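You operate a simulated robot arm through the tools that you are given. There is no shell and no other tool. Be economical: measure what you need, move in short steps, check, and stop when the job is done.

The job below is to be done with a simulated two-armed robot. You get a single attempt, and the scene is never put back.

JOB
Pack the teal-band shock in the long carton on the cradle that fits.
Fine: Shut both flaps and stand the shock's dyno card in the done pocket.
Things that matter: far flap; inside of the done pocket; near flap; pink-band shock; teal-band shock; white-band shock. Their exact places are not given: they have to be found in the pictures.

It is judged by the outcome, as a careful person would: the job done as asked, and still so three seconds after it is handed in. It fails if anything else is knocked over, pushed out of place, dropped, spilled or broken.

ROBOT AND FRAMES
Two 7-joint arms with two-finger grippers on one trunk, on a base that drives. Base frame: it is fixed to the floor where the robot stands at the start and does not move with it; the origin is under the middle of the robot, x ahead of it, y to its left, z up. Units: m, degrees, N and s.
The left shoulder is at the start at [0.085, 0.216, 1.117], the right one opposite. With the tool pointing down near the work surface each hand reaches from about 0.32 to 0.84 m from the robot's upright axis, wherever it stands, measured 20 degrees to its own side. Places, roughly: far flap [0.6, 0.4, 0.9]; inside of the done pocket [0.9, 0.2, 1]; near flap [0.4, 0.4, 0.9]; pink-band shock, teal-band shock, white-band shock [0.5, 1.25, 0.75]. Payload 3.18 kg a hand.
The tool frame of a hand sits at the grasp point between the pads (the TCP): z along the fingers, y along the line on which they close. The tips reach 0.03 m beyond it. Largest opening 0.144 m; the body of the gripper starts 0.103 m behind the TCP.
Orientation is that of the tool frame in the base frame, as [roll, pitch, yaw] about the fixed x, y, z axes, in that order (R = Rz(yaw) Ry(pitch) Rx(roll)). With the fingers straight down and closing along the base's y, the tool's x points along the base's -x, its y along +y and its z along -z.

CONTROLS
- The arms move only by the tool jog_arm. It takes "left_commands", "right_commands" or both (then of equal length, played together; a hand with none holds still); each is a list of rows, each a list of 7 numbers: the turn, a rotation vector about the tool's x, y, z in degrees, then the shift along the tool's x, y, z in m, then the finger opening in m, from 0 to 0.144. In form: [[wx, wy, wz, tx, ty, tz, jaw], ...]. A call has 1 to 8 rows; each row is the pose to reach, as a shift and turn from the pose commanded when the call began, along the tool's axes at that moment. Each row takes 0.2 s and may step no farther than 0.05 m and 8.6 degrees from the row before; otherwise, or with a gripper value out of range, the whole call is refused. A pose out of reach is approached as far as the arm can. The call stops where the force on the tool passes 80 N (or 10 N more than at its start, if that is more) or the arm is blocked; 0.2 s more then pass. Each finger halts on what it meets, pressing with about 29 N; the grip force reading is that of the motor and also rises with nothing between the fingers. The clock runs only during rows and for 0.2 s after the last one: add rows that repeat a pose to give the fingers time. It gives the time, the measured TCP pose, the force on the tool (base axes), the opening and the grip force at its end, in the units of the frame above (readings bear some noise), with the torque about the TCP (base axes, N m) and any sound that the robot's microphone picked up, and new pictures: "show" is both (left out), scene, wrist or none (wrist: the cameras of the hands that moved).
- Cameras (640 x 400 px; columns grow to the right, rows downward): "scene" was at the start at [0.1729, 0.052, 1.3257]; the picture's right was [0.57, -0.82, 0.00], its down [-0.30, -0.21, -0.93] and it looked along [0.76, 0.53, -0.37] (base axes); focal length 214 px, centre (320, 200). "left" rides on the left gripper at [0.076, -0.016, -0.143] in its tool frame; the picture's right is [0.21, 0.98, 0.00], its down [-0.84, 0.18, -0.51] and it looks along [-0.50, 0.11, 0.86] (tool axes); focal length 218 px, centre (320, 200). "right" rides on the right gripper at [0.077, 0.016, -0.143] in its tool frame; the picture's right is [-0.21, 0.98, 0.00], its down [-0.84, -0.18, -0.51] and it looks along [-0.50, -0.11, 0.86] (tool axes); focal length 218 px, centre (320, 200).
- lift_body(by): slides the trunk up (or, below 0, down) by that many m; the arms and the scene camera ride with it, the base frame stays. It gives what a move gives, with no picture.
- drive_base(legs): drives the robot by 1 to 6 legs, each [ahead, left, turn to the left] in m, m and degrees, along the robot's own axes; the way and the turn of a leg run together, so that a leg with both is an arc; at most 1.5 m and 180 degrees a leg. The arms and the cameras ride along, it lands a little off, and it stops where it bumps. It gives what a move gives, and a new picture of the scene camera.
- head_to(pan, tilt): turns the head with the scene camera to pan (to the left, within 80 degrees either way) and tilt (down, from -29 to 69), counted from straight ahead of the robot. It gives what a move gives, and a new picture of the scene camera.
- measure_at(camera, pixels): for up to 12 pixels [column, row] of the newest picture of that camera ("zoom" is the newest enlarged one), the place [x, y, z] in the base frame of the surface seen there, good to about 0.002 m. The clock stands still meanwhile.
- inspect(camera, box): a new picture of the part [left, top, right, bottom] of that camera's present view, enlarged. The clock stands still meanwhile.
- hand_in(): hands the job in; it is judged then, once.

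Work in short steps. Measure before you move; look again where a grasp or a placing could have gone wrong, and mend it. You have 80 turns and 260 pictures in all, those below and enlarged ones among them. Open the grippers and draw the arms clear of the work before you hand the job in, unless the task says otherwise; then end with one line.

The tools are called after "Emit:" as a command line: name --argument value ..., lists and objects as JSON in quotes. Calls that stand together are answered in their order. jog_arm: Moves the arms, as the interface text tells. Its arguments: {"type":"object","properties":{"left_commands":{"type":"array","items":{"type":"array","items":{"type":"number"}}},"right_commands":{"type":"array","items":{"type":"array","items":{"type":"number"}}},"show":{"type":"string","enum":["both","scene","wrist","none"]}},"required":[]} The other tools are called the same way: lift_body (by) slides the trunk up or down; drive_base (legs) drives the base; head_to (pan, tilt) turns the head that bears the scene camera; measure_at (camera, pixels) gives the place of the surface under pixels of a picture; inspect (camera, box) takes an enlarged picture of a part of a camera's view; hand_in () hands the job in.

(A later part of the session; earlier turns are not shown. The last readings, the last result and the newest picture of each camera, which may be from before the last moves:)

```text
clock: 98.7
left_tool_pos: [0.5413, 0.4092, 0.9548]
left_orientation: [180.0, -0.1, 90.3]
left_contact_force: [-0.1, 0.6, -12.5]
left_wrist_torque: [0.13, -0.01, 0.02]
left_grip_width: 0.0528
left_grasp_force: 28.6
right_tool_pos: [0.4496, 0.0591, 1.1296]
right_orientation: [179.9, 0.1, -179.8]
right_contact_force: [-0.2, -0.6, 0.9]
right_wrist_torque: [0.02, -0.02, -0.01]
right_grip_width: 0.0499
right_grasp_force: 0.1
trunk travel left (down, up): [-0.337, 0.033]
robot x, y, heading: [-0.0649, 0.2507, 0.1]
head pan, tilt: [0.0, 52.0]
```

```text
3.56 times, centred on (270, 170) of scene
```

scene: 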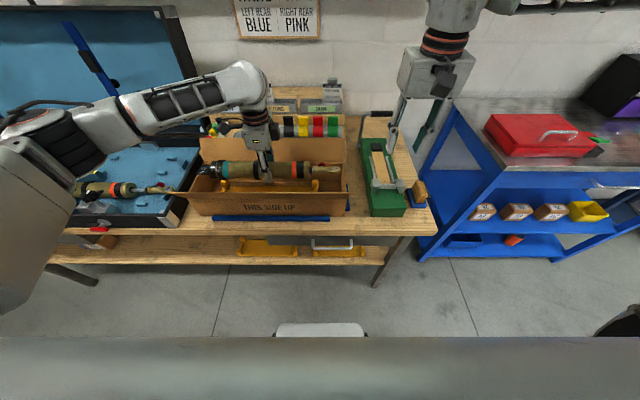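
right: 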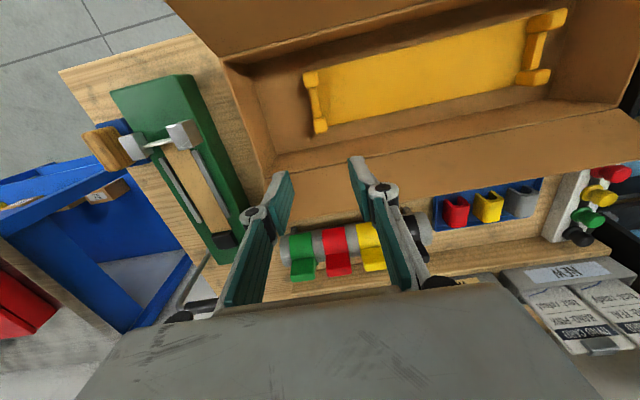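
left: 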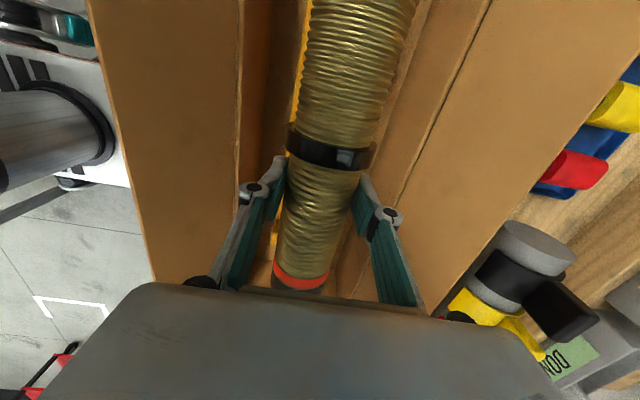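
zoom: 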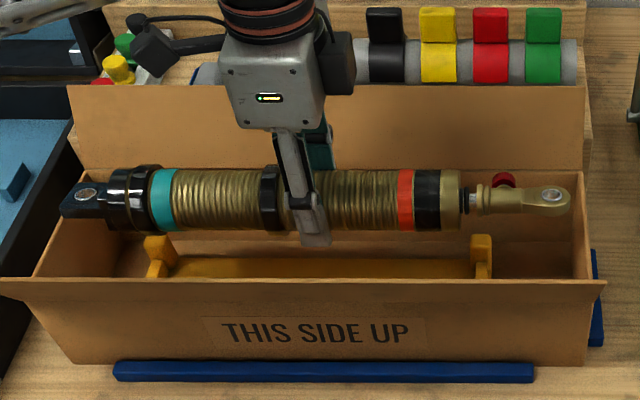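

I'll measure the body ends against the post inner faces.

Emit:
measure_at --camera "zoom" --pixels '[[107, 200], [112, 205], [455, 205], [459, 205], [463, 200], [64, 205], [568, 200], [147, 240], [171, 243], [474, 243], [489, 243], [482, 250]]'

Emit:
inspect --camera "scene" --box '[200, 160, 240, 205]'

Emit:
measure_at --camera "zoom" --pixels '[[60, 130], [70, 140], [80, 150], [170, 250], [200, 250], [230, 250], [150, 250], [250, 250], [240, 240], [215, 235]]'

```text
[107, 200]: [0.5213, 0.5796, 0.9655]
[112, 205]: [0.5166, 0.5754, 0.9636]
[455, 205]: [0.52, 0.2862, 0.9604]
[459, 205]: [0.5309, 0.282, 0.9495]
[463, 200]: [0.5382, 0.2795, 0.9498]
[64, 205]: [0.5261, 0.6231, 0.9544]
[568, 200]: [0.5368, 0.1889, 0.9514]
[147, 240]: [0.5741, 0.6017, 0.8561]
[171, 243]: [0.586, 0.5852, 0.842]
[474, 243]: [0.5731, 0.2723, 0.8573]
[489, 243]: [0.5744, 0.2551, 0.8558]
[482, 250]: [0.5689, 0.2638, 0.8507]
```

```text
8.89 times, centred on (220, 182) of scene
```

zoom: 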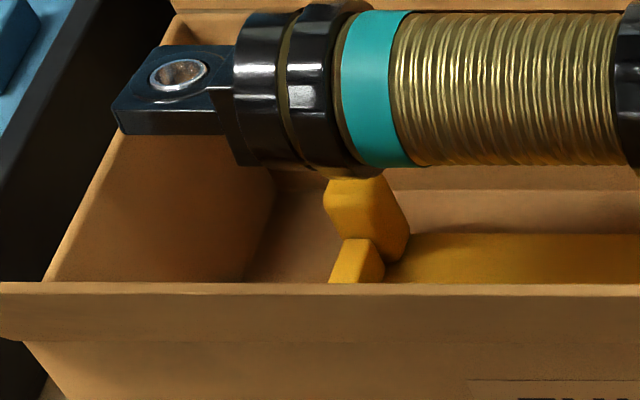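

```text
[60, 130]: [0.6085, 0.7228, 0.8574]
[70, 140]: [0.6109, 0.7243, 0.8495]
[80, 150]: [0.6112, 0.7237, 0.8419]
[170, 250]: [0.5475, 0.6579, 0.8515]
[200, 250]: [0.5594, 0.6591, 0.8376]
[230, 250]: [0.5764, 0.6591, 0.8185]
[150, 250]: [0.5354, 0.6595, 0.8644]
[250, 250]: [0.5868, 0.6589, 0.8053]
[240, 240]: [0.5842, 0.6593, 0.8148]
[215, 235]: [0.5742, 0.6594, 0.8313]
```

The body spans 0.2815–0.581, and the post inner faces are at 0.274 and 0.588, so it's centred. I'll lower gently onto the saddles.

Emit:
jog_arm --left_commands '[[0, 0, 0, 0, 0, 0.035, 0.0], [0, 0, 0, 0, 0, 0.065, 0.0], [0, 0, 0, 0, 0, 0.085, 0.0], [0, 0, 0, 0, 0, 0.092, 0.0], [0, 0, 0, 0, 0, 0.096, 0.0], [0, 0, 0, 0, 0, 0.099, 0.0]]' --show "both"

Emit:
inspect --camera "scene" --box '[180, 120, 360, 220]'

```text
clock: 100.1
left_tool_pos: [0.5416, 0.4106, 0.857]
left_orientation: [179.9, 0.1, 90.3]
left_contact_force: [-1.0, 1.4, -7.2]
left_wrist_torque: [-0.83, 0.08, -0.28]
left_grip_width: 0.0531
left_grasp_force: 28.8
right_tool_pos: [0.4491, 0.0584, 1.1307]
right_orientation: [180.0, 0.1, -179.8]
right_contact_force: [-0.3, -0.1, -0.2]
right_wrist_torque: [-0.03, 0.0, 0.01]
right_grip_width: 0.0498
right_grasp_force: 0.1
trunk travel left (down, up): [-0.337, 0.033]
robot x, y, heading: [-0.0655, 0.2475, 0.3]
head pan, tilt: [0.0, 52.0]
```

scene: 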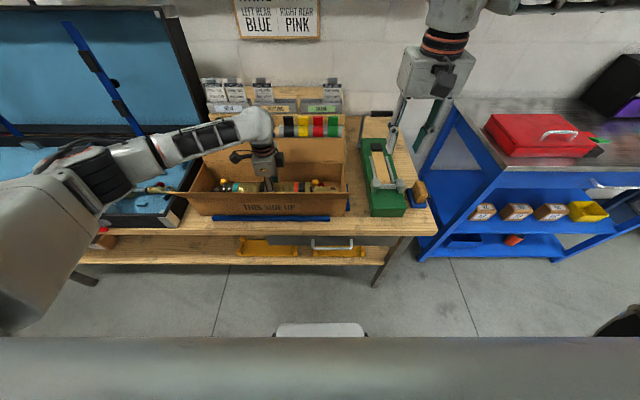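
left: 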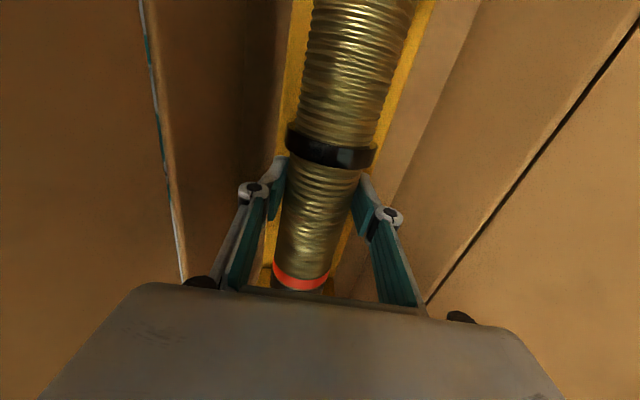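

```text
3.56 times, centred on (270, 170) of scene
```

zoom: 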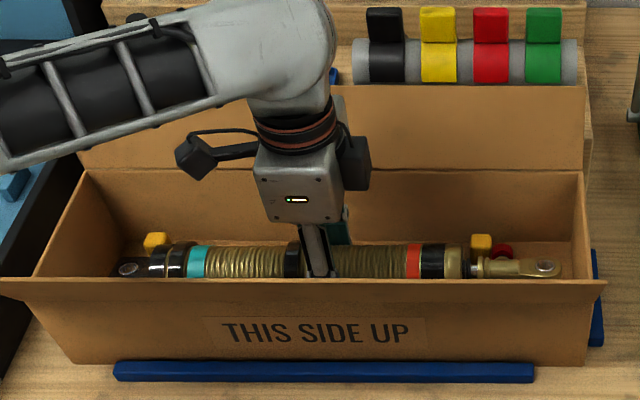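

The right saddle is in contact. I'll lower 3 mm more, open slowly, and withdraw upward.

Emit:
jog_arm --left_commands '[[0, 0, 0, 0, 0, 0.002, 0.0], [0, 0, 0, 0, 0, 0.004, 0.0], [0, 0, 0, 0, 0, 0.004, 0.056], [0, 0, 0, 0, 0, 0.004, 0.065], [0, 0, 0, 0, 0, 0.004, 0.08], [0, 0, 0, 0, 0, -0.03, 0.08], [0, 0, 0, 0, 0, -0.07, 0.08], [0, 0, 0, 0, 0, -0.115, 0.08]]' --show "both"

Emit:
inspect --camera "scene" --box '[180, 120, 360, 220]'

```text
clock: 101.9
left_tool_pos: [0.5385, 0.4125, 0.9717]
left_orientation: [179.9, 0.0, 90.4]
left_contact_force: [0.7, 0.1, -0.6]
left_wrist_torque: [0.0, 0.0, 0.0]
left_grip_width: 0.0799
left_grasp_force: 0.1
right_tool_pos: [0.4473, 0.0582, 1.1299]
right_orientation: [180.0, 0.1, -179.7]
right_contact_force: [0.4, 0.1, -0.2]
right_wrist_torque: [0.04, -0.03, -0.01]
right_grip_width: 0.0501
right_grasp_force: 0.2
trunk travel left (down, up): [-0.337, 0.033]
robot x, y, heading: [-0.066, 0.2462, 0.4]
head pan, tilt: [0.0, 52.0]
```

scene: 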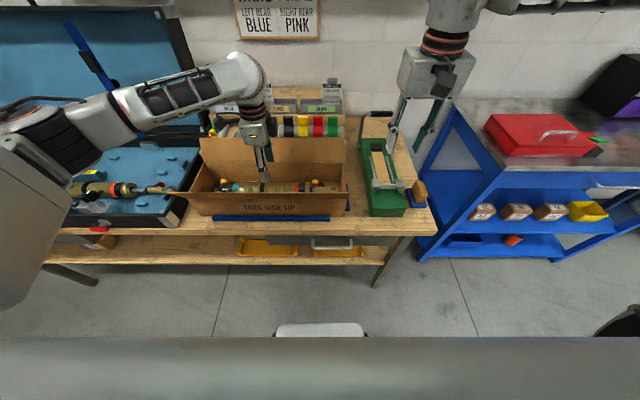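
left: 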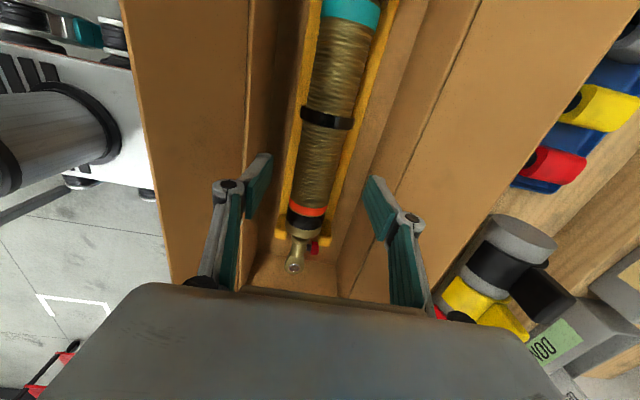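

```text
3.56 times, centred on (270, 170) of scene
```

zoom: 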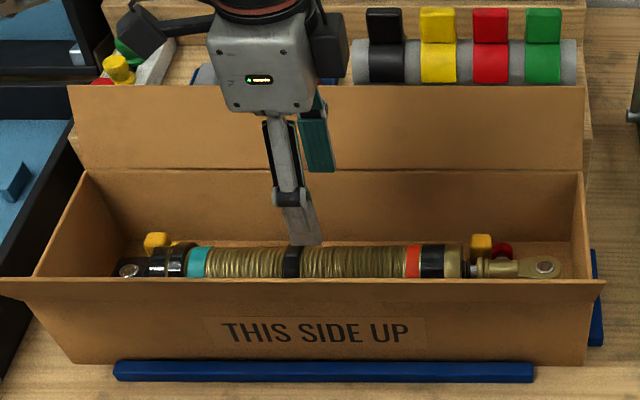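

The shock is in the cradle. I'll raise the left hand higher and verify the seat from above.

Emit:
jog_arm --left_commands '[[0, 0, 0, 0, 0, -0.05, 0.08], [0, 0, 0, 0, 0, -0.1, 0.08], [0, 0, 0, 0, 0, -0.14, 0.08]]' --show "wrist"

Emit:
inspect --camera "left" --box '[240, 0, 440, 270]'

Emit:
measure_at --camera "scene" --pixels '[[236, 192], [296, 192], [262, 192], [218, 195], [332, 195], [310, 194], [229, 192]]'

```text
clock: 102.7
left_tool_pos: [0.5395, 0.4122, 1.1143]
left_orientation: [179.9, -0.1, 90.3]
left_contact_force: [-0.4, 0.4, -0.3]
left_wrist_torque: [0.04, -0.01, 0.0]
left_grip_width: 0.0801
left_grasp_force: 0.1
right_tool_pos: [0.4472, 0.0588, 1.1295]
right_orientation: [180.0, 0.1, -179.7]
right_contact_force: [0.5, 0.3, 0.8]
right_wrist_torque: [0.0, 0.02, -0.04]
right_grip_width: 0.05
right_grasp_force: 0.0
trunk travel left (down, up): [-0.337, 0.033]
robot x, y, heading: [-0.0624, 0.2439, 0.2]
head pan, tilt: [0.0, 52.0]
```

left: 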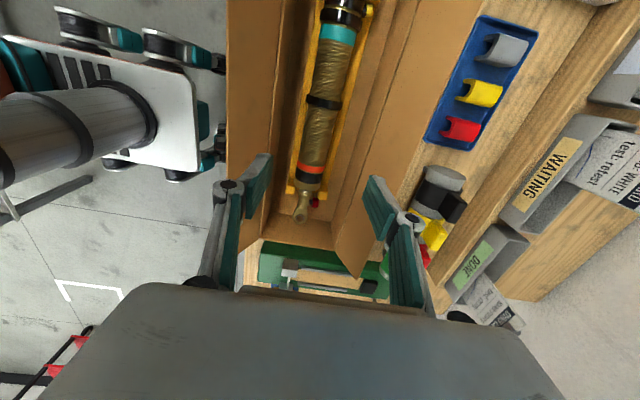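

```text
1.48 times, centred on (340, 135) of left
```

zoom: 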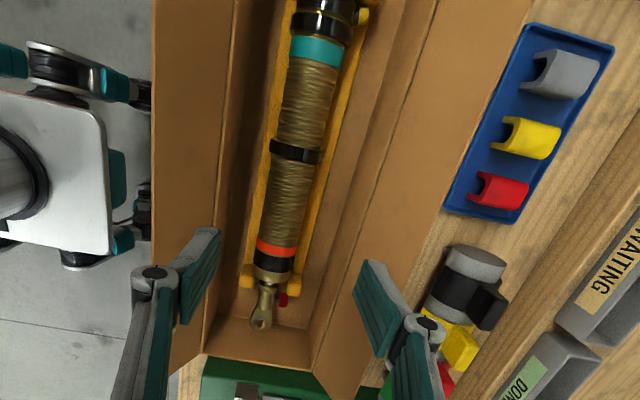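

```text
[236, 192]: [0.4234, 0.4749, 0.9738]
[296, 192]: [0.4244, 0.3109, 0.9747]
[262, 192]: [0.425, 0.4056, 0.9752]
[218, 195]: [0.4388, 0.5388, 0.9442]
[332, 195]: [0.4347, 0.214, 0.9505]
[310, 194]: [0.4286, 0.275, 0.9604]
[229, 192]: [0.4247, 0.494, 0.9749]
```

Emit:
measure_at --camera "zoom" --pixels '[[318, 48], [275, 248], [325, 20], [270, 280], [260, 315], [292, 160], [245, 277], [297, 285], [362, 15]]'

```text
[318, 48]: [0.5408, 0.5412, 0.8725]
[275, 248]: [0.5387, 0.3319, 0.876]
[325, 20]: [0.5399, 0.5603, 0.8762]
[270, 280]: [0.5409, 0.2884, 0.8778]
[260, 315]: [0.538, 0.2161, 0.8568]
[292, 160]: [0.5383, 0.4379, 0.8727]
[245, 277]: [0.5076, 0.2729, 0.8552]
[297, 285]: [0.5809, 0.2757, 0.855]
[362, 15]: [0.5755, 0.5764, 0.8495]
```

The shock is seated level on the saddles. Next come the flaps, so I'll measure the flap edges and what stands behind the carton.

Emit:
inspect --camera "scene" --box '[180, 80, 360, 180]'

Emit:
measure_at --camera "zoom" --pixels '[[90, 235], [320, 235], [560, 235], [320, 300], [385, 165], [440, 165], [385, 195], [500, 165], [540, 165], [225, 200], [320, 310], [120, 190]]'

Emit:
measure_at --camera "left" --pixels '[[265, 100], [232, 100], [278, 60], [385, 120], [400, 60], [445, 60], [430, 180], [440, 200], [425, 240], [480, 50], [362, 270], [240, 270]]'

```text
3.56 times, centred on (270, 130) of scene
```

zoom: 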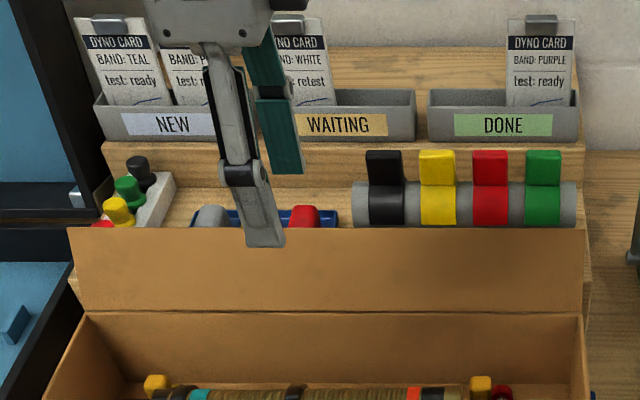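

```text
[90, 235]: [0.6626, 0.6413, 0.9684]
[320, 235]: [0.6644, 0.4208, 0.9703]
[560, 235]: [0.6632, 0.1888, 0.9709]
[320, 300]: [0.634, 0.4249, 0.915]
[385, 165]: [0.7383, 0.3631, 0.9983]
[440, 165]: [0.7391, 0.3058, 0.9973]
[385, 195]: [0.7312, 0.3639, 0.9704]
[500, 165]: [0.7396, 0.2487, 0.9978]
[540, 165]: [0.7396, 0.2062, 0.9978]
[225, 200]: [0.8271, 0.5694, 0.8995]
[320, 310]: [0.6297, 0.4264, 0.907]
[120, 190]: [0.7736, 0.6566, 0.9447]
```

```text
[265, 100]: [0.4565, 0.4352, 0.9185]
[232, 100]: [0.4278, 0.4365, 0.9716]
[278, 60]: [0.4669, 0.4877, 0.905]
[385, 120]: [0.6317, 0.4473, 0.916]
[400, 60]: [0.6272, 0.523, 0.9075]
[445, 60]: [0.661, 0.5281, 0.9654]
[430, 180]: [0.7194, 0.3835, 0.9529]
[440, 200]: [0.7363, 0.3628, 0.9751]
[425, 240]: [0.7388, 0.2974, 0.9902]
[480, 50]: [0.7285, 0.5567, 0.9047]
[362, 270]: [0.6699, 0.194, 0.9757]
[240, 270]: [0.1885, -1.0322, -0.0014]
```

I'll push the far flap at y≈0.45, where it's clear behind (rolls end at y≈0.39). I'll close the fingers, drive forward 5 cm and go behind the flap.

Emit:
drive_base --legs '[[0.05, 0, 0]]'

Emit:
jog_arm --left_commands '[[0, 0, 0, 0.02, 0.04, 0, 0.0], [0, 0, 0, 0.035, 0.08, 0, 0.0], [0, 0, 0, 0.035, 0.105, 0.0, 0.0], [0, 0, 0, 0.035, 0.105, 0.05, 0.0], [0, 0, 0, 0.035, 0.105, 0.1, 0.0], [0, 0, 0, 0.035, 0.105, 0.145, 0.0]]' --show "both"

```text
clock: 103.7
left_tool_pos: [0.5936, 0.4122, 1.1124]
left_orientation: [180.0, -0.1, 90.2]
left_contact_force: [0.7, 0.0, -1.5]
left_wrist_torque: [0.01, 0.08, 0.0]
left_grip_width: 0.0802
left_grasp_force: 0.0
right_tool_pos: [0.4984, 0.0584, 1.1291]
right_orientation: [-180.0, 0.0, -179.8]
right_contact_force: [0.4, -0.5, -0.6]
right_wrist_torque: [0.02, 0.08, 0.0]
right_grip_width: 0.0501
right_grasp_force: 0.0
trunk travel left (down, up): [-0.337, 0.033]
robot x, y, heading: [-0.0178, 0.2472, 0.3]
head pan, tilt: [0.0, 52.0]
```

scene: 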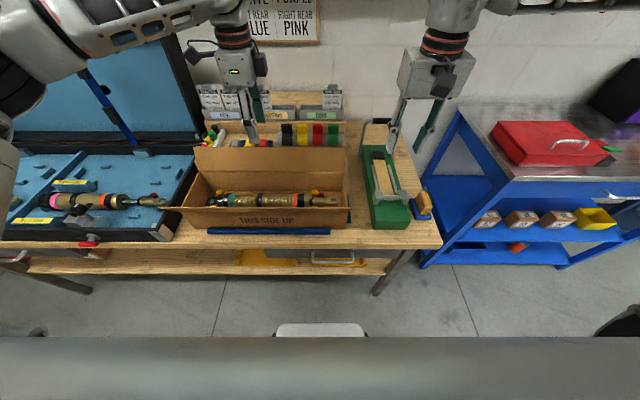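

```text
clock: 105.1
left_tool_pos: [0.6946, 0.4498, 0.9664]
left_orientation: [179.9, -0.1, 90.4]
left_contact_force: [0.5, -0.1, 0.1]
left_wrist_torque: [0.0, 0.04, -0.02]
left_grip_width: 0.0
left_grasp_force: 29.0
right_tool_pos: [0.4982, 0.0587, 1.1291]
right_orientation: [-180.0, 0.0, -179.8]
right_contact_force: [0.0, -0.3, -0.7]
right_wrist_torque: [-0.02, 0.01, 0.01]
right_grip_width: 0.0497
right_grasp_force: 0.0
trunk travel left (down, up): [-0.337, 0.033]
robot x, y, heading: [-0.0141, 0.2479, 0.5]
head pan, tilt: [0.0, 52.0]
```

scene: 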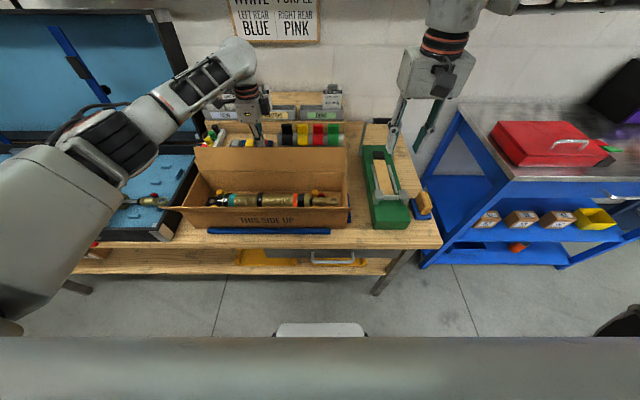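
left: 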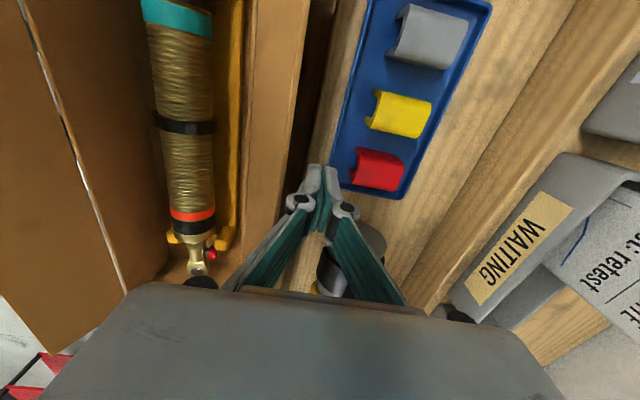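

The fingers are behind the far flap. I'll sweep toward the front and then press down.

Emit:
jog_arm --left_commands '[[0, 0, 0, 0, -0.03, 0, 0.0], [0, 0, 0, 0, -0.06, 0, 0.0], [0, 0, 0, 0, -0.085, 0.0, 0.0], [0, 0, 0, 0, -0.105, 0.008, 0.0], [0, 0, 0, 0, -0.12, 0.016, 0.0], [0, 0, 0, 0, -0.125, 0.022, 0.0], [0, 0, 0, 0, -0.125, 0.022, 0.0]]' --show "both"

```text
clock: 106.7
left_tool_pos: [0.5701, 0.4482, 0.9463]
left_orientation: [179.9, 0.0, 90.3]
left_contact_force: [0.2, 0.3, -0.1]
left_wrist_torque: [-0.02, 0.03, 0.0]
left_grip_width: 0.0003
left_grasp_force: 29.1
right_tool_pos: [0.4974, 0.0583, 1.1309]
right_orientation: [180.0, 0.1, -179.9]
right_contact_force: [-0.9, -0.4, -0.1]
right_wrist_torque: [0.02, 0.01, 0.03]
right_grip_width: 0.0501
right_grasp_force: 0.0
trunk travel left (down, up): [-0.337, 0.033]
robot x, y, heading: [-0.0153, 0.2494, 0.2]
head pan, tilt: [0.0, 52.0]
```

scene: 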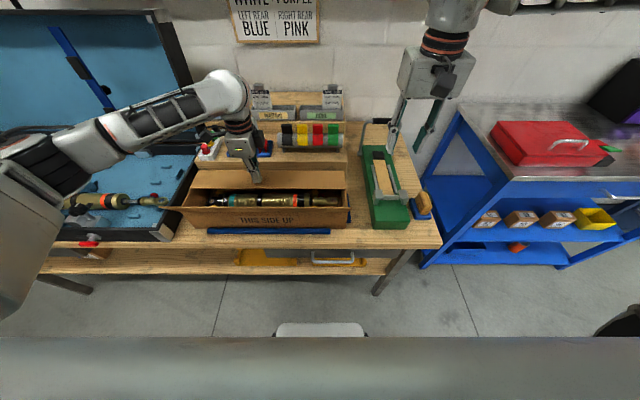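
left: 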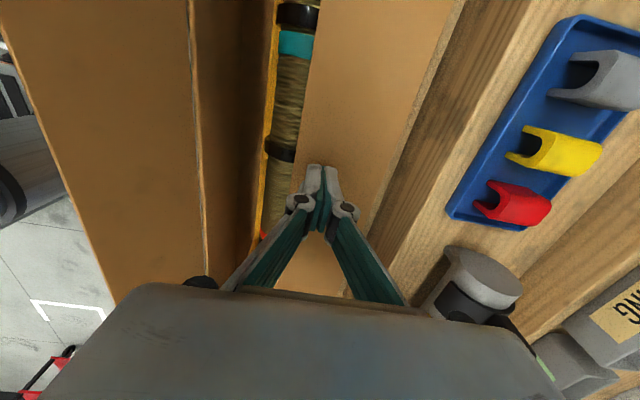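

The far flap is folded over. I'll raise the hand and see whether it stays.

Emit:
jog_arm --left_commands '[[0, 0, 0, 0, 0, -0.03, 0.0], [0, 0, 0, 0, 0, -0.08, 0.0], [0, 0, 0, 0, -0.04, -0.12, 0.0], [0, 0, 0, 0, -0.08, -0.12, 0.0], [0, 0, 0, 0, -0.12, -0.12, 0.0], [0, 0, 0, 0, -0.16, -0.12, 0.0], [0, 0, 0, 0, -0.2, -0.12, 0.0]]' --show "both"

Emit:
measure_at --camera "scene" --pixels '[[260, 180], [260, 188], [330, 185], [210, 185], [260, 192]]'

```text
refused: row 3 steps farther than a row can; nothing moved
```

```text
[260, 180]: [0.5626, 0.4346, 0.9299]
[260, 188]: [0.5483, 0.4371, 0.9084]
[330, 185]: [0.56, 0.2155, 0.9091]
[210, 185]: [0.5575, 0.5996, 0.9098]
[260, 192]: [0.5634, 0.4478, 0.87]
```

Emit:
jog_arm --left_commands '[[0, 0, 0, 0, 0, -0.03, 0.0], [0, 0, 0, 0, 0, -0.075, 0.0], [0, 0, 0, 0, -0.02, -0.115, 0.0], [0, 0, 0, 0, -0.06, -0.12, 0.0], [0, 0, 0, 0, -0.1, -0.12, 0.0], [0, 0, 0, 0, -0.14, -0.12, 0.0], [0, 0, 0, 0, -0.18, -0.12, 0.0]]' --show "both"

Emit:
measure_at --camera "scene" --pixels '[[260, 188], [330, 185], [210, 185], [280, 207], [270, 213]]'

```text
clock: 108.3
left_tool_pos: [0.3885, 0.446, 1.0649]
left_orientation: [179.9, 0.1, 90.3]
left_contact_force: [0.4, -0.6, -0.4]
left_wrist_torque: [-0.02, -0.03, -0.02]
left_grip_width: 0.0
left_grasp_force: 29.0
right_tool_pos: [0.4958, 0.0584, 1.1299]
right_orientation: [-179.9, 0.2, -179.8]
right_contact_force: [0.5, -0.5, 0.3]
right_wrist_torque: [-0.04, 0.0, 0.0]
right_grip_width: 0.05
right_grasp_force: 0.1
trunk travel left (down, up): [-0.337, 0.033]
robot x, y, heading: [-0.0143, 0.2478, 0.2]
head pan, tilt: [0.0, 52.0]
```

scene: 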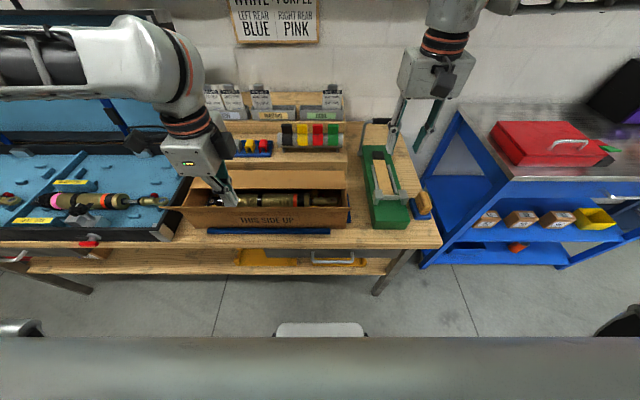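
left: 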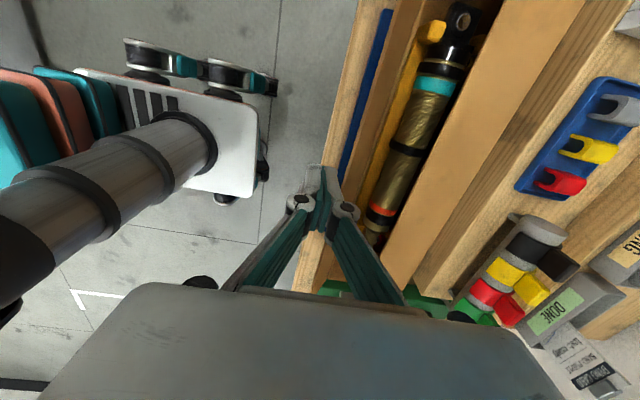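

```text
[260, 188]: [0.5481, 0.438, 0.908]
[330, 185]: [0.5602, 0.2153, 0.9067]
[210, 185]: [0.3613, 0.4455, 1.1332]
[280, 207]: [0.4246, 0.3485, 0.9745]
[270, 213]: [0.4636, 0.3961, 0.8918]
```

The far flap stays shut. I'll lower in front of the near flap, sweep it inward and press down.

Emit:
jog_arm --left_commands '[[0, 0, 0, 0, 0, 0.05, 0.0], [0, 0, 0, 0, 0, 0.1, 0.0], [0, 0, 0, 0, 0.04, 0.1, 0.0], [0, 0, 0, 0, 0.075, 0.1, 0.0], [0, 0, 0, 0, 0.1, 0.103, 0.0], [0, 0, 0, 0, 0.12, 0.112, 0.0], [0, 0, 0, 0, 0.13, 0.12, 0.0], [0, 0, 0, 0, 0.13, 0.122, 0.0]]' --show "both"

```text
clock: 110.1
left_tool_pos: [0.5216, 0.4474, 0.9441]
left_orientation: [179.9, 0.1, 90.2]
left_contact_force: [0.2, -0.1, 0.1]
left_wrist_torque: [-0.01, 0.04, 0.0]
left_grip_width: 0.0001
left_grasp_force: 29.2
right_tool_pos: [0.498, 0.0588, 1.1293]
right_orientation: [180.0, 0.1, -179.9]
right_contact_force: [0.2, -1.0, -0.5]
right_wrist_torque: [-0.01, 0.0, 0.0]
right_grip_width: 0.05
right_grasp_force: 0.0
trunk travel left (down, up): [-0.337, 0.033]
robot x, y, heading: [-0.0132, 0.2479, 0.5]
head pan, tilt: [0.0, 52.0]
```

scene: 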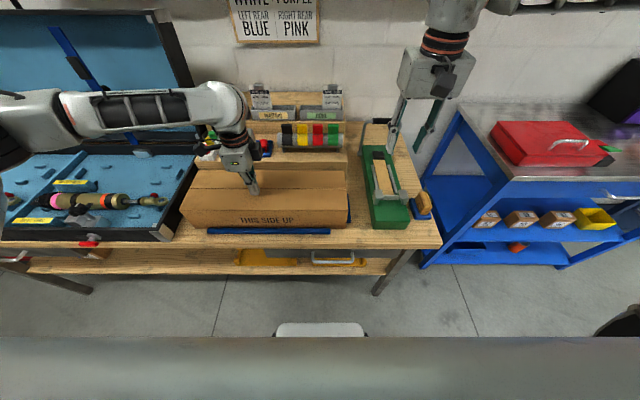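
left: 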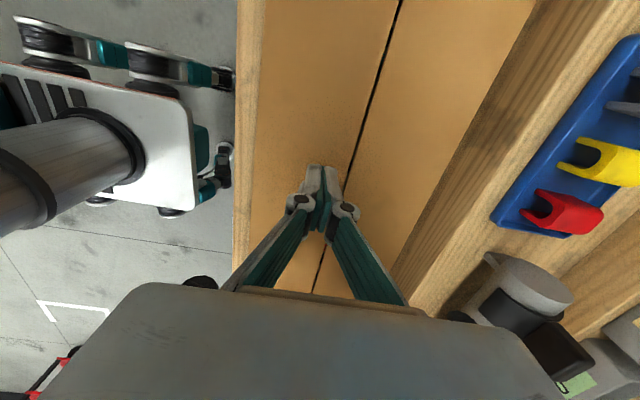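

Both flaps are shut. I'll raise the hand and inspect the flaps and cards.

Emit:
jog_arm --left_commands '[[0, 0, 0, 0, 0, -0.04, 0.0], [0, 0, 0, 0, 0, -0.08, 0.0], [0, 0, 0, 0, -0.04, -0.1, 0.0], [0, 0, 0, 0, -0.08, -0.12, 0.0], [0, 0, 0, 0, -0.12, -0.15, 0.0], [0, 0, 0, 0, -0.12, -0.19, 0.0], [0, 0, 0, 0, -0.12, -0.23, 0.0]]' --show "scene"

Emit:
inspect --camera "scene" --box '[190, 70, 350, 160]'

Emit:
inspect --camera "scene" --box '[170, 150, 360, 240]'

```text
clock: 111.7
left_tool_pos: [0.4001, 0.4457, 1.1766]
left_orientation: [179.8, 0.0, 90.2]
left_contact_force: [-0.2, 0.8, -0.1]
left_wrist_torque: [-0.01, 0.01, 0.01]
left_grip_width: 0.0002
left_grasp_force: 28.6
right_tool_pos: [0.4974, 0.0579, 1.1297]
right_orientation: [-180.0, 0.1, -179.8]
right_contact_force: [-0.3, 1.0, 0.0]
right_wrist_torque: [0.06, -0.04, -0.01]
right_grip_width: 0.0501
right_grasp_force: 0.0
trunk travel left (down, up): [-0.337, 0.033]
robot x, y, heading: [-0.0137, 0.2479, 0.3]
head pan, tilt: [0.0, 52.0]
```

scene: 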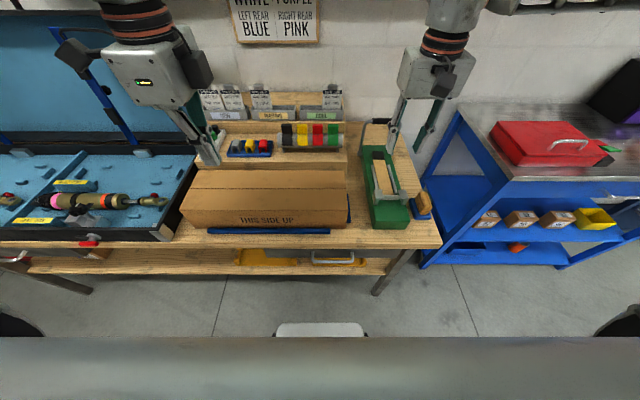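

```text
4.00 times, centred on (270, 115) of scene
```

zoom: 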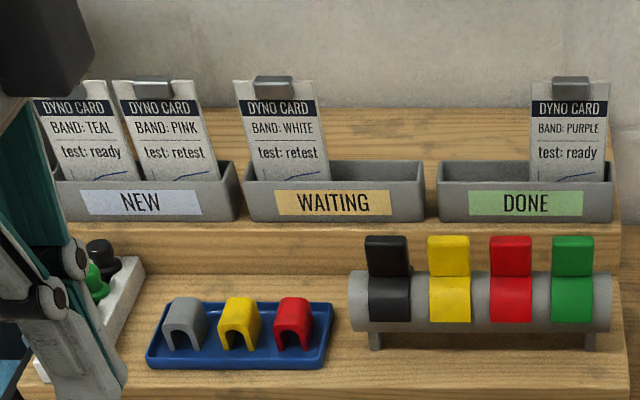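

```text
3.37 times, centred on (265, 195) of scene
```

zoom: 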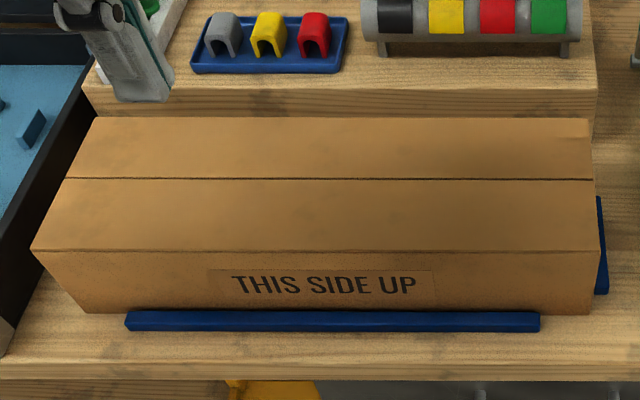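

The carton is closed with both flaps flush. Now the teal card: I'll measure the cards and pockets.

Emit:
inspect --camera "scene" --box '[190, 70, 350, 160]'

Emit:
measure_at --camera "zoom" --pixels '[[55, 120], [110, 110], [70, 95], [85, 165], [130, 110], [160, 110], [152, 85], [230, 190], [450, 205], [605, 180], [480, 175], [570, 85]]'

Emit:
measure_at --camera "zoom" --pixels '[[440, 165], [530, 90], [605, 90], [500, 162], [500, 185], [235, 165], [225, 163], [320, 100], [240, 100], [400, 175], [605, 163], [560, 150]]'

```text
4.00 times, centred on (270, 115) of scene
```

zoom: 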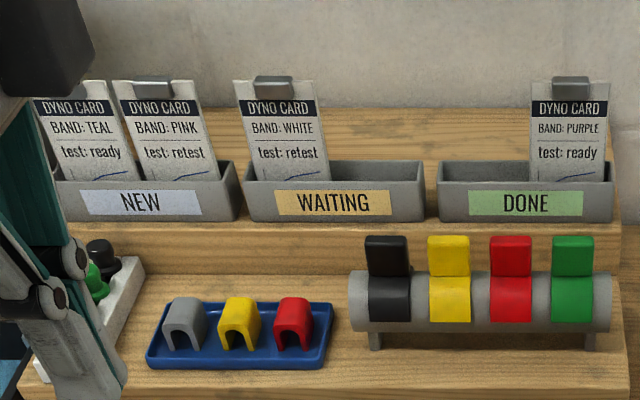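

```text
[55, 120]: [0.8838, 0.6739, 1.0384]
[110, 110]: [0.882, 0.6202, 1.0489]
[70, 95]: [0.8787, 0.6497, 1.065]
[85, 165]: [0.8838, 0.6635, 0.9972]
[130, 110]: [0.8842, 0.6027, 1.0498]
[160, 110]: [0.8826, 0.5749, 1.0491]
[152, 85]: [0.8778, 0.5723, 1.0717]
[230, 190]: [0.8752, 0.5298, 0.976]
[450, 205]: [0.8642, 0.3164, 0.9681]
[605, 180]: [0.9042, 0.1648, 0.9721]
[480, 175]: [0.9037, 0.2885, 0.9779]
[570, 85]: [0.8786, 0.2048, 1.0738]
```

```text
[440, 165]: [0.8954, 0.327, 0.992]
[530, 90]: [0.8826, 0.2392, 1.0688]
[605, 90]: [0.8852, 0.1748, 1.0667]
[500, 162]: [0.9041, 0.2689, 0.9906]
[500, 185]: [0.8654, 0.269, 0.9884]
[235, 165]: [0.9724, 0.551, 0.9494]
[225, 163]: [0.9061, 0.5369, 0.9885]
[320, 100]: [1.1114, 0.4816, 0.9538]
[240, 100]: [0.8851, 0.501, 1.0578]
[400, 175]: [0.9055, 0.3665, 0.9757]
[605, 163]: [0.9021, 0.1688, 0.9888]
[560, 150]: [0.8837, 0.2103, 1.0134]
```

Teal card: plane x≈0.883, y≈0.62–0.685, clip top z≈1.075. The done pocket's free part is y≈0.245–0.32. I must stand closer, so I'll measure my base front against the bench.

Emit:
measure_at --camera "scene" --pixels '[[320, 325], [320, 332], [275, 330], [365, 330], [320, 255], [320, 262], [320, 246]]'

Emit:
head_to --pan 0 --tilt 69

```text
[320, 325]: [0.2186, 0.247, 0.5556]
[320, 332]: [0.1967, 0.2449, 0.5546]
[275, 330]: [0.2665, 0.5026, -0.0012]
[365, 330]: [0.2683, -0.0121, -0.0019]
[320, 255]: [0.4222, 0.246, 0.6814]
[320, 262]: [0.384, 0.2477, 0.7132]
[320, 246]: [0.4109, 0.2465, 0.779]
```

```text
clock: 112.5
left_tool_pos: [0.3994, 0.4461, 1.1758]
left_orientation: [179.9, -0.1, 90.1]
left_contact_force: [0.3, 0.0, 0.3]
left_wrist_torque: [0.02, 0.02, -0.02]
left_grip_width: 0.0001
left_grasp_force: 29.7
right_tool_pos: [0.4982, 0.0588, 1.1288]
right_orientation: [179.9, 0.1, -179.8]
right_contact_force: [0.3, 0.9, -1.0]
right_wrist_torque: [-0.03, -0.01, 0.02]
right_grip_width: 0.0501
right_grasp_force: 0.1
trunk travel left (down, up): [-0.337, 0.033]
robot x, y, heading: [-0.0166, 0.2464, 0.1]
head pan, tilt: [0.0, 68.8]
5 turns are left
```

scene: 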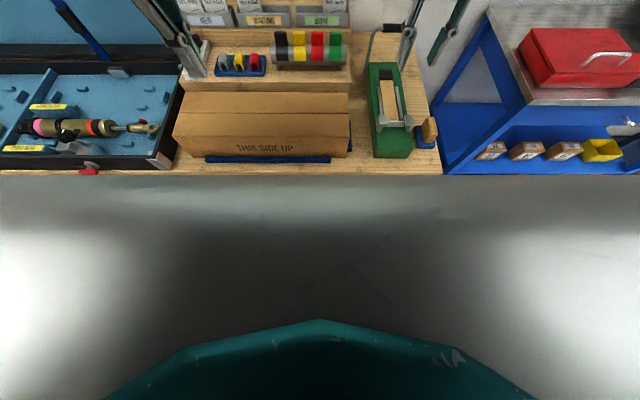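

Only 5 turns remain, so I'll batch. I'll drive left and forward (base front stays ≈0.365, short of the bench at 0.38), bring the open left hand above the teal card, and look.

Emit:
head_to --pan 15 --tilt 40

Emit:
drive_base --legs '[[0, 0.204, 0], [0.14, 0, 0]]'

Emit:
jog_arm --left_commands '[[0, 0, 0, 0, 0.048, 0, 0.06], [0, 0, 0, 0, 0.096, 0, 0.06], [0, 0, 0, 0, 0.144, 0, 0.06], [0, 0, 0, 0, 0.192, 0, 0.06], [0, 0, 0, 0, 0.24, 0, 0.06], [0, 0, 0, 0, 0.288, 0, 0.06], [0, 0, 0, 0, 0.336, 0, 0.06], [0, 0, 0, 0, 0.343, 0, 0.06]]' --show "both"

Emit:
inspect --camera "left" --box '[180, 60, 460, 240]'

Emit:
measure_at --camera "left" --pixels '[[320, 120], [320, 140], [320, 160], [310, 150], [330, 150], [300, 130], [340, 130], [320, 175], [310, 170], [330, 170], [320, 190], [320, 100]]'

```text
clock: 113.4
left_tool_pos: [0.4014, 0.4464, 1.175]
left_orientation: [179.9, 0.0, 90.1]
left_contact_force: [0.0, -0.5, -1.0]
left_wrist_torque: [0.0, 0.02, 0.04]
left_grip_width: 0.0
left_grasp_force: 29.2
right_tool_pos: [0.4978, 0.0575, 1.1288]
right_orientation: [180.0, 0.1, -179.8]
right_contact_force: [0.0, 0.1, 0.1]
right_wrist_torque: [-0.01, 0.0, 0.03]
right_grip_width: 0.0499
right_grasp_force: 0.0
trunk travel left (down, up): [-0.337, 0.033]
robot x, y, heading: [-0.0175, 0.2488, 0.3]
head pan, tilt: [15.0, 40.0]
```

scene: 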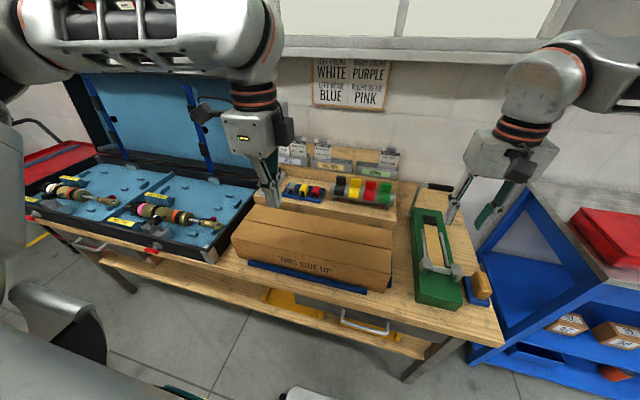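

```text
clock: 116.7
left_tool_pos: [0.5414, 0.6449, 1.1752]
left_orientation: [-179.9, 0.0, 90.1]
left_contact_force: [-0.1, -0.4, 0.2]
left_wrist_torque: [-0.03, 0.02, 0.0]
left_grip_width: 0.0004
left_grasp_force: 28.7
right_tool_pos: [0.6367, 0.2584, 1.1288]
right_orientation: [179.9, 0.0, -180.0]
right_contact_force: [0.6, 0.3, -1.1]
right_wrist_torque: [0.0, 0.06, 0.0]
right_grip_width: 0.0503
right_grasp_force: 0.2
trunk travel left (down, up): [-0.337, 0.033]
robot x, y, heading: [0.126, 0.4504, 0.4]
head pan, tilt: [15.0, 40.0]
```

scene: 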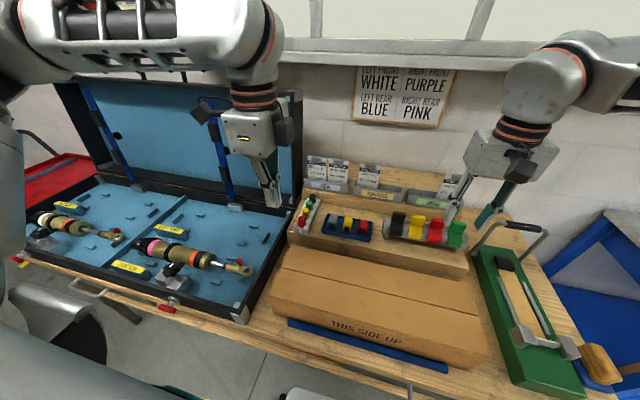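

```text
clock: 118.5
left_tool_pos: [0.8499, 0.6475, 1.1755]
left_orientation: [180.0, 0.0, 90.1]
left_contact_force: [-0.1, 0.4, -1.0]
left_wrist_torque: [0.01, 0.02, -0.02]
left_grip_width: 0.06
left_grasp_force: 0.1
left hand out of reach, approached as far as the arm can: row 7, 8
right_tool_pos: [0.6356, 0.2596, 1.129]
right_orientation: [-179.9, 0.1, -179.9]
right_contact_force: [0.1, -0.5, -0.3]
right_wrist_torque: [0.0, 0.0, 0.01]
right_grip_width: 0.0497
right_grasp_force: 0.1
trunk travel left (down, up): [-0.337, 0.033]
robot x, y, heading: [0.1253, 0.4461, 0.2]
head pan, tilt: [15.0, 40.0]
```

scene: 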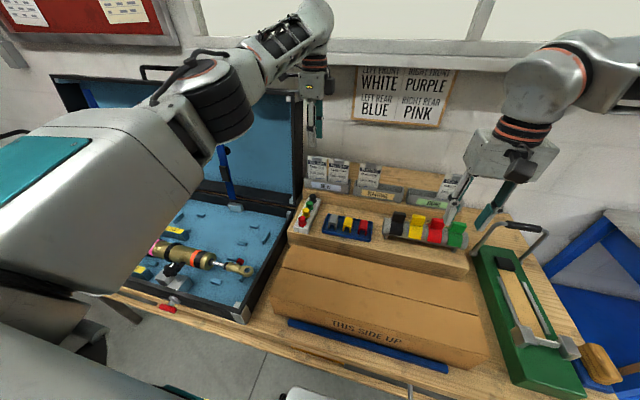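
left: 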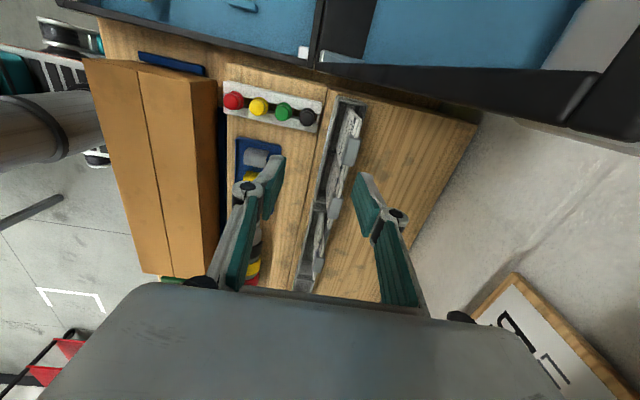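

```text
2.22 times, centred on (320, 150) of left
```

zoom: 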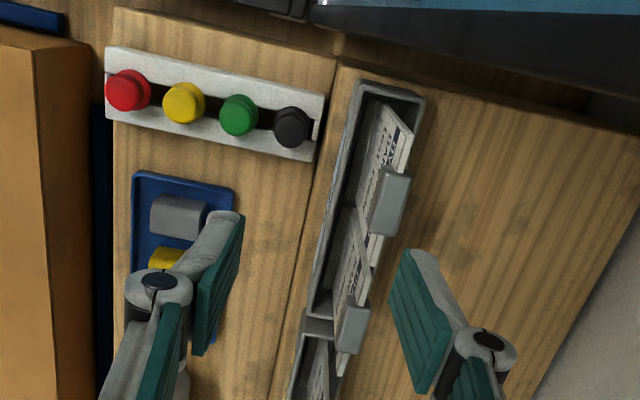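

```text
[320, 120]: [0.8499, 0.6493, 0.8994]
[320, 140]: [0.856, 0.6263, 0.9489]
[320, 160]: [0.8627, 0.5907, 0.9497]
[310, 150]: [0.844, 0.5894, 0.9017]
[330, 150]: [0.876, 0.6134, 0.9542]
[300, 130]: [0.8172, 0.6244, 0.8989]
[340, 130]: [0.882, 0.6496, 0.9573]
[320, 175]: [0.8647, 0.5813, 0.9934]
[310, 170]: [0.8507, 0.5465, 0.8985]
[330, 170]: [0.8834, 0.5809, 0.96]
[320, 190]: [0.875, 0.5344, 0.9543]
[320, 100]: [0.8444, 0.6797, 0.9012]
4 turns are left
```

The hand is 3 cm short at x=0.85, y aligned (clip projects to ≈(0.886, 0.653)). I'll drive 6 cm closer, descend onto the clip, grip and lift, drawing the right arm up and back meanwhile.

Emit:
drive_base --legs '[[0.06, 0, 0]]'

Emit:
jog_arm --left_commands '[[0, 0, 0, 0.005, -0.024, 0, 0.08], [0, 0, 0, 0.005, -0.024, 0.04, 0.08], [0, 0, 0, 0.005, -0.024, 0.08, 0.08], [0, 0, 0, 0.005, -0.024, 0.1135, 0.08], [0, 0, 0, 0.005, -0.024, 0.1135, 0.0], [0, 0, 0, 0.005, -0.024, 0.1135, 0.0], [0, 0, 0, 0.005, -0.024, 0.1135, 0.0], [0, 0, 0, 0.005, -0.024, 0.1135, 0.0]]' --right_commands '[[0, 0, 0, 0.0125, 0, -0.01, 0.05], [0, 0, 0, 0.025, 0, -0.02, 0.05], [0, 0, 0, 0.0375, 0, -0.03, 0.05], [0, 0, 0, 0.05, 0, -0.04, 0.05], [0, 0, 0, 0.0625, 0, -0.05, 0.05], [0, 0, 0, 0.075, 0, -0.06, 0.05], [0, 0, 0, 0.0875, 0, -0.07, 0.05], [0, 0, 0, 0.1, 0, -0.08, 0.05]]' --show "both"

Emit:
jog_arm --left_commands '[[0, 0, 0, 0, 0, -0.02, 0.0], [0, 0, 0, 0, 0, -0.05, 0.0], [0, 0, 0, 0, 0, -0.08, 0.0], [0, 0, 0, 0, 0, -0.11, 0.0], [0, 0, 0, 0, 0, -0.14, 0.0], [0, 0, 0, 0, 0, -0.16, 0.0]]' --show "both"

Emit:
inspect --camera "scene" --box '[240, 60, 500, 220]'

```text
clock: 119.6
left_tool_pos: [0.8931, 0.6465, 1.1742]
left_orientation: [-179.9, -0.1, 90.0]
left_contact_force: [-1.6, 0.8, 1.0]
left_wrist_torque: [0.0, -0.08, 0.04]
left_grip_width: 0.06
left_grasp_force: 0.1
right_tool_pos: [0.6809, 0.2577, 1.1293]
right_orientation: [-179.9, 0.0, 179.7]
right_contact_force: [-0.9, -0.8, 0.3]
right_wrist_torque: [-0.01, -0.08, 0.01]
right_grip_width: 0.0498
right_grasp_force: 0.0
trunk travel left (down, up): [-0.337, 0.033]
robot x, y, heading: [0.1688, 0.447, -0.1]
head pan, tilt: [15.0, 40.0]
stopped in leg 1: the robot was blocked; the commanded pose is now the measured one
```

scene: 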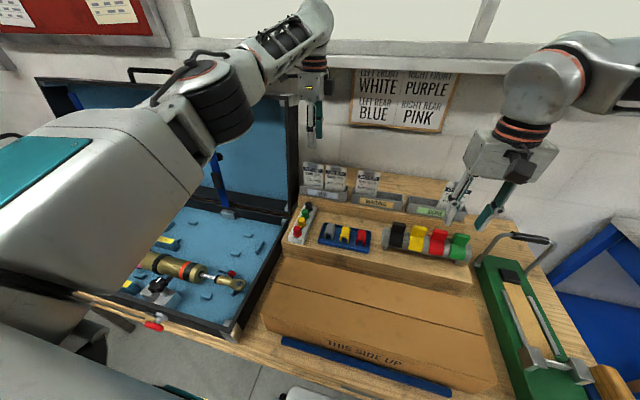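

```text
clock: 121.4
left_tool_pos: [0.873, 0.6507, 1.061]
left_orientation: [-179.9, 0.0, 90.0]
left_contact_force: [3.5, 0.5, -0.2]
left_wrist_torque: [-0.08, -0.31, -0.04]
left_grip_width: 0.0141
left_grasp_force: 29.4
right_tool_pos: [0.5801, 0.2562, 1.2069]
right_orientation: [-179.9, -0.1, 179.8]
right_contact_force: [-0.3, -0.3, 0.2]
right_wrist_torque: [-0.01, 0.0, -0.01]
right_grip_width: 0.0502
right_grasp_force: 0.1
trunk travel left (down, up): [-0.337, 0.033]
robot x, y, heading: [0.1681, 0.449, 0.1]
head pan, tilt: [15.0, 40.0]
```

scene: 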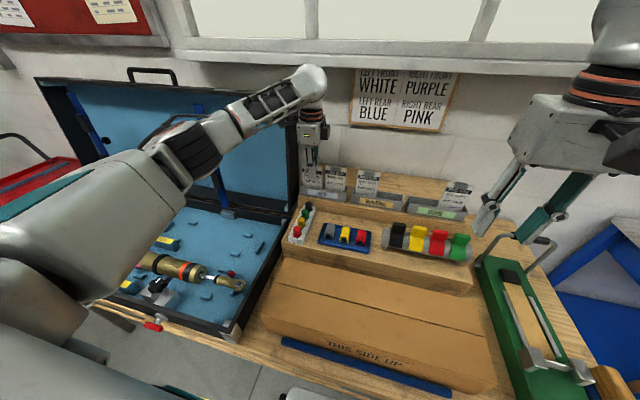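
right: 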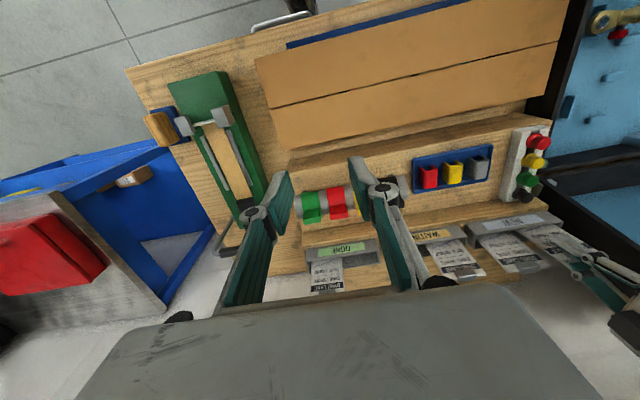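
left: 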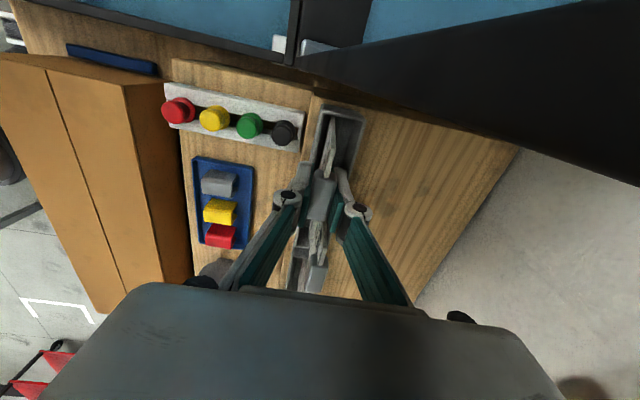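

```text
clock: 122.8
left_tool_pos: [0.8715, 0.6533, 1.2205]
left_orientation: [-179.9, 0.0, 90.0]
left_contact_force: [-1.1, 0.9, 0.0]
left_wrist_torque: [0.0, 0.0, 0.01]
left_grip_width: 0.0136
left_grasp_force: 29.0
right_tool_pos: [0.5814, 0.2571, 1.2076]
right_orientation: [-179.9, -0.1, 179.9]
right_contact_force: [-0.2, 0.3, -1.0]
right_wrist_torque: [-0.02, 0.02, -0.02]
right_grip_width: 0.0498
right_grasp_force: 0.1
trunk travel left (down, up): [-0.337, 0.033]
robot x, y, heading: [0.1692, 0.4459, 0.0]
head pan, tilt: [15.0, 40.0]
```

scene: 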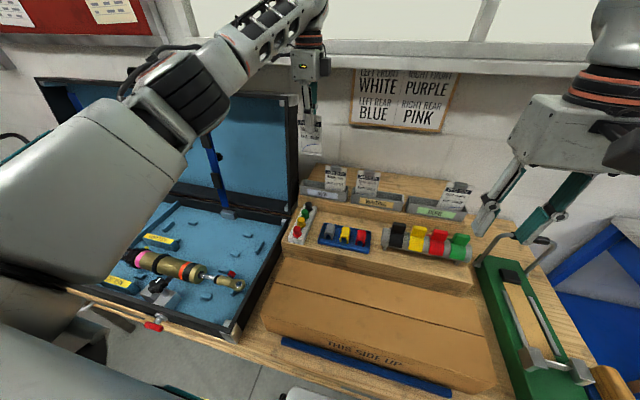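
left: 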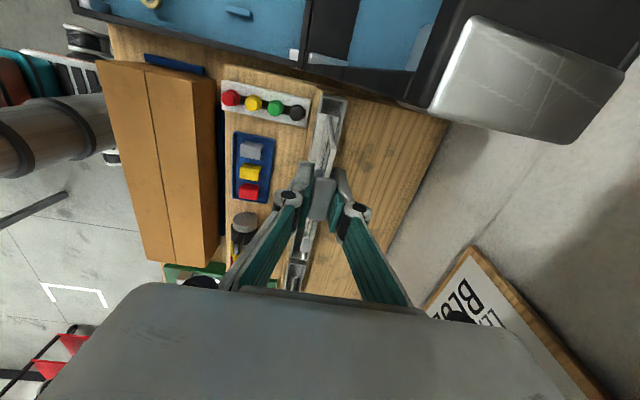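

```text
2.46 times, centred on (370, 140) of scene
3 turns are left
```

zoom: 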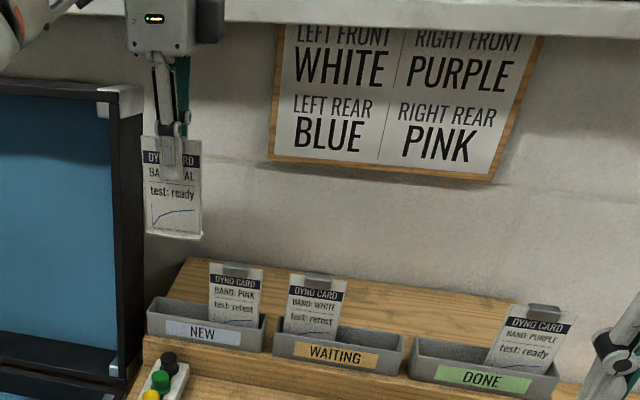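

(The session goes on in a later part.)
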